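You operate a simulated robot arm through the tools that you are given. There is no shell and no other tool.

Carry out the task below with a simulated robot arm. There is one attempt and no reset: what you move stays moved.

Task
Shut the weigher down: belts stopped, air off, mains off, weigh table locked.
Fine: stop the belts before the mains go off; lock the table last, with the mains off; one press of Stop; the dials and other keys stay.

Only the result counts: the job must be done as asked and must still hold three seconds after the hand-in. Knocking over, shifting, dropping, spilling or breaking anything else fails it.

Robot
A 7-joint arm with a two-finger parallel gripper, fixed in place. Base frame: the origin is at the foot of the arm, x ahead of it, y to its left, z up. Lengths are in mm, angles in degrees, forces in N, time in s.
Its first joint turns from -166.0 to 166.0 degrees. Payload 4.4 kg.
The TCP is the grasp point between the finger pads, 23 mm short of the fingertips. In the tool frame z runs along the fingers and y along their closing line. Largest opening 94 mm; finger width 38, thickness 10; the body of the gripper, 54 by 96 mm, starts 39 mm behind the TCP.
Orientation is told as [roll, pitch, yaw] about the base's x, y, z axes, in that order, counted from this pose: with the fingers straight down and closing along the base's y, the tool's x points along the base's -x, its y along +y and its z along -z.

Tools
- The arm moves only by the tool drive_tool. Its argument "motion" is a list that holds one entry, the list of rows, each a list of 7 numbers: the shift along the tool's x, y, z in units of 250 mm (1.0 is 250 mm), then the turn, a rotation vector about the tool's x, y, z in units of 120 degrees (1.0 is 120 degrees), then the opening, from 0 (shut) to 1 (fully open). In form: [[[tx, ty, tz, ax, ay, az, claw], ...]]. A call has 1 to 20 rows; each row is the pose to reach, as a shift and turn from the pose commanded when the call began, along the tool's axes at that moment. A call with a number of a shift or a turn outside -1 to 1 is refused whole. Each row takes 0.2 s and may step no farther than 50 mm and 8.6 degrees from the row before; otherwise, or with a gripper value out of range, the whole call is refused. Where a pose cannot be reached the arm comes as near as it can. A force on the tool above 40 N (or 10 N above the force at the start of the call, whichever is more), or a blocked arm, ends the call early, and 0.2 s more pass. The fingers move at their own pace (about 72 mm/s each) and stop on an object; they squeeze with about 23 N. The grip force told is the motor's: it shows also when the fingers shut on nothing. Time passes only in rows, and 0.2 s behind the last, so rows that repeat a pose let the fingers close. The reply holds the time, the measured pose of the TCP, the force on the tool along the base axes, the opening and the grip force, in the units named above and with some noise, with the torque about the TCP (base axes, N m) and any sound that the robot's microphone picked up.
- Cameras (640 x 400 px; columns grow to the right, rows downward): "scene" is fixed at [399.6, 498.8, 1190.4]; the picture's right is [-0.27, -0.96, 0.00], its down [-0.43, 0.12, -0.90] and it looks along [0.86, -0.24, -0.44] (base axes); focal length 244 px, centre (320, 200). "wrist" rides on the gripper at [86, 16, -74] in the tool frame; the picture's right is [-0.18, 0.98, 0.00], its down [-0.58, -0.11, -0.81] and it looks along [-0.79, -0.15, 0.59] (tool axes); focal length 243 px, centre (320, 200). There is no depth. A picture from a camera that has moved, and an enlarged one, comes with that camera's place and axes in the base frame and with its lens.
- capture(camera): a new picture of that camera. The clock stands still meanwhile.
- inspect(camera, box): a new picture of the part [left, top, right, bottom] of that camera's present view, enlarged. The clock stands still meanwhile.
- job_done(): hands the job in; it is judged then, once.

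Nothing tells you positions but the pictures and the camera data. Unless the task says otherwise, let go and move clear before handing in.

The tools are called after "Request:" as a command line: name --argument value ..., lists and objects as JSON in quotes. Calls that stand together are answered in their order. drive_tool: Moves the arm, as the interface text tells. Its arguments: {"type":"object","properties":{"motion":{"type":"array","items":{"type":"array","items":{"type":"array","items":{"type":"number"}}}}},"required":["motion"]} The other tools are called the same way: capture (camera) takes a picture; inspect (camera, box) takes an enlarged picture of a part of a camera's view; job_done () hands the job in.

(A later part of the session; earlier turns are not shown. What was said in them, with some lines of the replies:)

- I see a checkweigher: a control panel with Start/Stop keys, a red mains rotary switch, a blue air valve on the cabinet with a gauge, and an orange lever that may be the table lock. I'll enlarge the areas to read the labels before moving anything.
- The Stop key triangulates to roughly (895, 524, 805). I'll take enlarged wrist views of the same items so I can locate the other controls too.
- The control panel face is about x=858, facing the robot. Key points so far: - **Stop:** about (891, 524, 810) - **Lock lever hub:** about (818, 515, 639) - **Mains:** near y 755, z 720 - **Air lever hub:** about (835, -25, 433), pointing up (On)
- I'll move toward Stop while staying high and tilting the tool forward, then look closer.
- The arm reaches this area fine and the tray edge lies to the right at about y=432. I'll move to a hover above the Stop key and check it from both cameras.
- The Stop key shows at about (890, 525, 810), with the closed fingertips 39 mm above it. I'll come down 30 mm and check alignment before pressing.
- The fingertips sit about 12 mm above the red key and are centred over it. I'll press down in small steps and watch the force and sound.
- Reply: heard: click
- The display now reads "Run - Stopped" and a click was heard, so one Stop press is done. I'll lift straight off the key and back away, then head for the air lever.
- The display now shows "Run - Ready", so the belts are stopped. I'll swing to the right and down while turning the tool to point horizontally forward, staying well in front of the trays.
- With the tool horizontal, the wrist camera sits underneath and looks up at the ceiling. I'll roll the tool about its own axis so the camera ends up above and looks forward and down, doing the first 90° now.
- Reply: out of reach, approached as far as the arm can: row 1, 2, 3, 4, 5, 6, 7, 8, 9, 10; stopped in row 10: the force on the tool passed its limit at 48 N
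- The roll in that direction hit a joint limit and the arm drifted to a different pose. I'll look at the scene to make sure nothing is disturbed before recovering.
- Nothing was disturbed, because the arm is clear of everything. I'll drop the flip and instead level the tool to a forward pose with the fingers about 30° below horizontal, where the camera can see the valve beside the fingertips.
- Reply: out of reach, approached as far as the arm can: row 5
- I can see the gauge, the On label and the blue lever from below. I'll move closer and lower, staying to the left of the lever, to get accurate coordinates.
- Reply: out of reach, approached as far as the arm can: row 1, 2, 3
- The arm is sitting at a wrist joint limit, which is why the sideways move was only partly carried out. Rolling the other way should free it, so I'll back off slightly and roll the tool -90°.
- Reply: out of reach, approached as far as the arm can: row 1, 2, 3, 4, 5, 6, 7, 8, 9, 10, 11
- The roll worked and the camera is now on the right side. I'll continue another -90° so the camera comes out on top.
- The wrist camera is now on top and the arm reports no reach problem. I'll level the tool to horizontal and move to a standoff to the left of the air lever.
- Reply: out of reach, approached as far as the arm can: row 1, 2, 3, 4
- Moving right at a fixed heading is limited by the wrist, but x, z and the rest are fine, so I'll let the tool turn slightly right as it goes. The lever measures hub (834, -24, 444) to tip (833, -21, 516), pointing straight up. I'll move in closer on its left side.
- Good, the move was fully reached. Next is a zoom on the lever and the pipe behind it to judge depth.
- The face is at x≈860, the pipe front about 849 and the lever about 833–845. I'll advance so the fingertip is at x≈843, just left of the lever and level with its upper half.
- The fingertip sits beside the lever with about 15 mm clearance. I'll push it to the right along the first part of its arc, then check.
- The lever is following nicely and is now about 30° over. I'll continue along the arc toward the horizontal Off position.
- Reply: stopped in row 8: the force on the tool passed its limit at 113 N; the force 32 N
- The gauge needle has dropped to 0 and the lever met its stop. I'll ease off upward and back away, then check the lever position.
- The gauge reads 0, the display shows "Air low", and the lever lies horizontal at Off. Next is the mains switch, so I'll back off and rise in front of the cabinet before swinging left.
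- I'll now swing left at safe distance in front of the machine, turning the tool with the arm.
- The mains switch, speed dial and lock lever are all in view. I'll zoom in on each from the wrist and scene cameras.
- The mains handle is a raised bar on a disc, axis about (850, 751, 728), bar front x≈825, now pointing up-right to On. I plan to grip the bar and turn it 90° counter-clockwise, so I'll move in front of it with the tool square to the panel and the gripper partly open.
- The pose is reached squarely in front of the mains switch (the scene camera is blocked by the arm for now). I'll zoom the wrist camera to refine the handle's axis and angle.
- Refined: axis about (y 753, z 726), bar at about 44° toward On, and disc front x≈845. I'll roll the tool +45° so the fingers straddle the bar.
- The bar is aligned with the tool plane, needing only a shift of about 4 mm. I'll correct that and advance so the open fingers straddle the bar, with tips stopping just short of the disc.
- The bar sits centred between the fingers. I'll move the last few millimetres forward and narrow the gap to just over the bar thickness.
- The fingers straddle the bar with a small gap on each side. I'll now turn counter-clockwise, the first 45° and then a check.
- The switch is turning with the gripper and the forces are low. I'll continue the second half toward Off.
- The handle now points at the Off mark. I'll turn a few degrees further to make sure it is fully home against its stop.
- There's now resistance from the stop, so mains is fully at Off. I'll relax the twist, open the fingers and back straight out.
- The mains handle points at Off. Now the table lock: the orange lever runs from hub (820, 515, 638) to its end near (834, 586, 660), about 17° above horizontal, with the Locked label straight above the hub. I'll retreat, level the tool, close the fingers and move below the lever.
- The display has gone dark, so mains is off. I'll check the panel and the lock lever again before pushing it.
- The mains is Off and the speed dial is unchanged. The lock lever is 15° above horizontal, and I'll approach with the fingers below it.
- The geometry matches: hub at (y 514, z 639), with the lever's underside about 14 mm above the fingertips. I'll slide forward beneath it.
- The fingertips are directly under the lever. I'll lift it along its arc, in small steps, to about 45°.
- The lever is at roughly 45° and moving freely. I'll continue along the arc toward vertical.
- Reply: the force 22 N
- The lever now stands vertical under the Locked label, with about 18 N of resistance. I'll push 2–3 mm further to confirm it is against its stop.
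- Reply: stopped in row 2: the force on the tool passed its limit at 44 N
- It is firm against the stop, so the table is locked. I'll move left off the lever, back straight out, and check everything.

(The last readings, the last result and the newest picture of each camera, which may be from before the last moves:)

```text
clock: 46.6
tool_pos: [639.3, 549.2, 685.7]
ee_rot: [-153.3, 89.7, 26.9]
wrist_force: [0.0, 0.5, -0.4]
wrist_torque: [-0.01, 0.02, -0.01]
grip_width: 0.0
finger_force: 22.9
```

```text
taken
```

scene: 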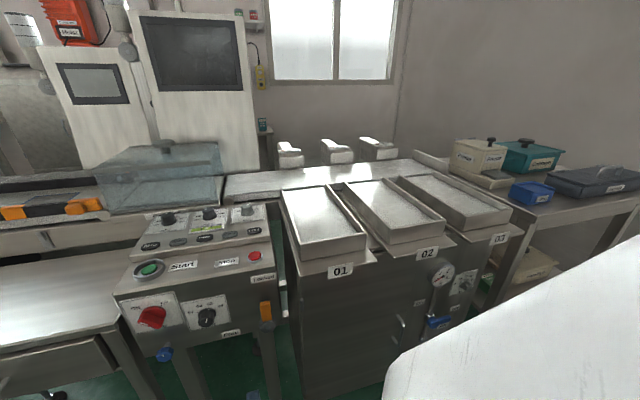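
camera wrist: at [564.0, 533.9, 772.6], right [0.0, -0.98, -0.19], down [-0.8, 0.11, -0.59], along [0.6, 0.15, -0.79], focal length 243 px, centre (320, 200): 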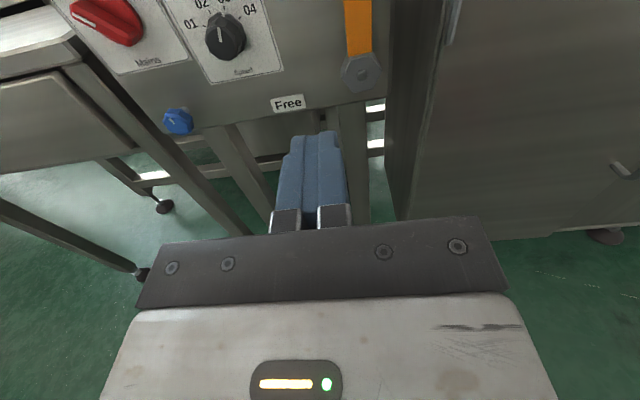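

The lever stays vertical at Locked and the display is dark. I'll do final zoom checks on the panel, lock, mains and air lever.

Request:
inspect --camera "scene" --box '[110, 200, 290, 312]'

Request:
inspect --camera "scene" --box '[110, 270, 290, 382]'

Request:
inspect --camera "scene" --box '[390, 255, 486, 335]'

Request:
inspect --camera "wrist" --box '[60, 0, 400, 130]'

```text
3.56 times, centred on (200, 256) of scene
camera zoom: at [399.6, 498.8, 1190.4], right [-0.27, -0.96, 0.0], down [-0.43, 0.12, -0.9], along [0.86, -0.24, -0.44], focal length 867 px, centre (747, 1)
```

zoom: 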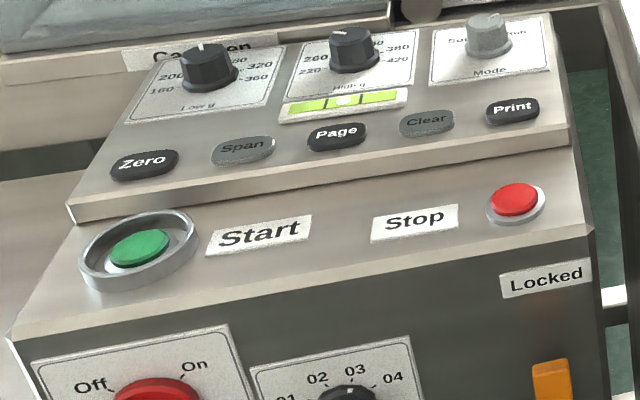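

```text
3.56 times, centred on (200, 326) of scene
camera zoom: at [399.6, 498.8, 1190.4], right [-0.27, -0.96, 0.0], down [-0.43, 0.12, -0.9], along [0.86, -0.24, -0.44], focal length 867 px, centre (747, -248)
```

zoom: 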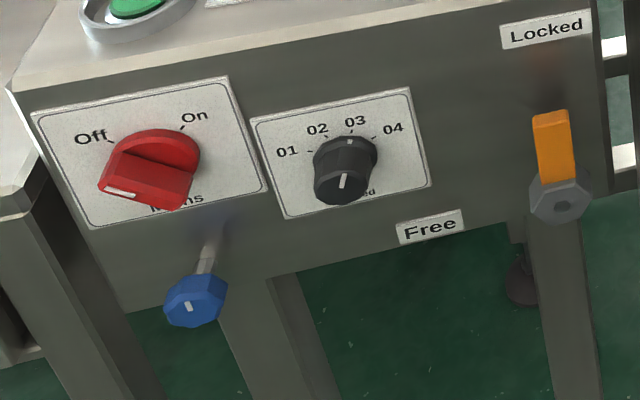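

```text
5.00 times, centred on (438, 295) of scene
camera zoom: at [399.6, 498.8, 1190.4], right [-0.27, -0.96, 0.0], down [-0.43, 0.12, -0.9], along [0.86, -0.24, -0.44], focal length 1220 px, centre (-270, -275)
```

zoom: 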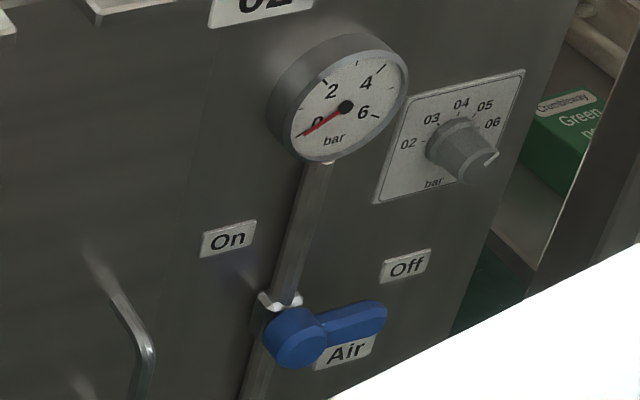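

```text
1.88 times, centred on (230, 65) of wrist
camera zoom: at [564.0, 533.9, 772.6], right [0.0, -0.98, -0.19], down [-0.8, 0.11, -0.59], along [0.6, 0.15, -0.79], focal length 457 px, centre (489, 454)
```

zoom: 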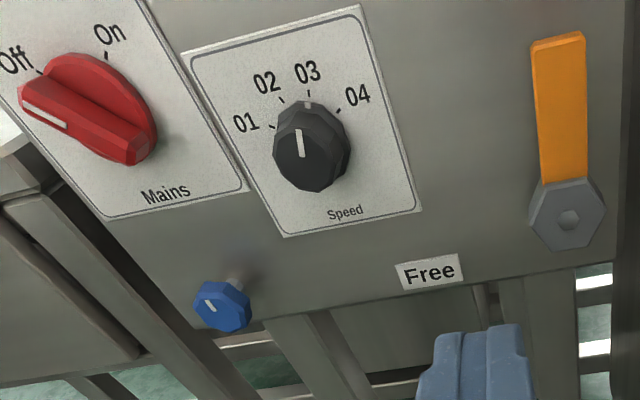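

All four states check out: belts stopped with one press, gauge at 0 with the air lever at Off, mains at Off with the display dark, and the lock lever upright at Locked. The dials and other keys are unchanged and the arm is clear, so I'm handing in.

Request:
job_done

```text
The job is handed in.
```

The weigher is shut down and the job is handed in. I did the steps in this order:

1. **Belts:** I pressed Stop once. The display went from Running to Stopped, then Ready.
2. **Air:** I turned the blue lever to Off. The gauge fell to 0 and the display showed "Air low".
3. **Mains:** I turned the red switch to Off, up against its stop. The display went dark.
4. **Weigh table:** With the mains off, I pushed the orange lever from Free up to Locked, against its stop. It stayed there when I let go.

In the final pictures the dials and the other keys look unchanged, and nothing else was moved. The arm is clear of the machine.

While I was repositioning, well clear of the machine, the arm hit a joint limit and stopped on force. Nothing was touched, and I took a different approach from there.
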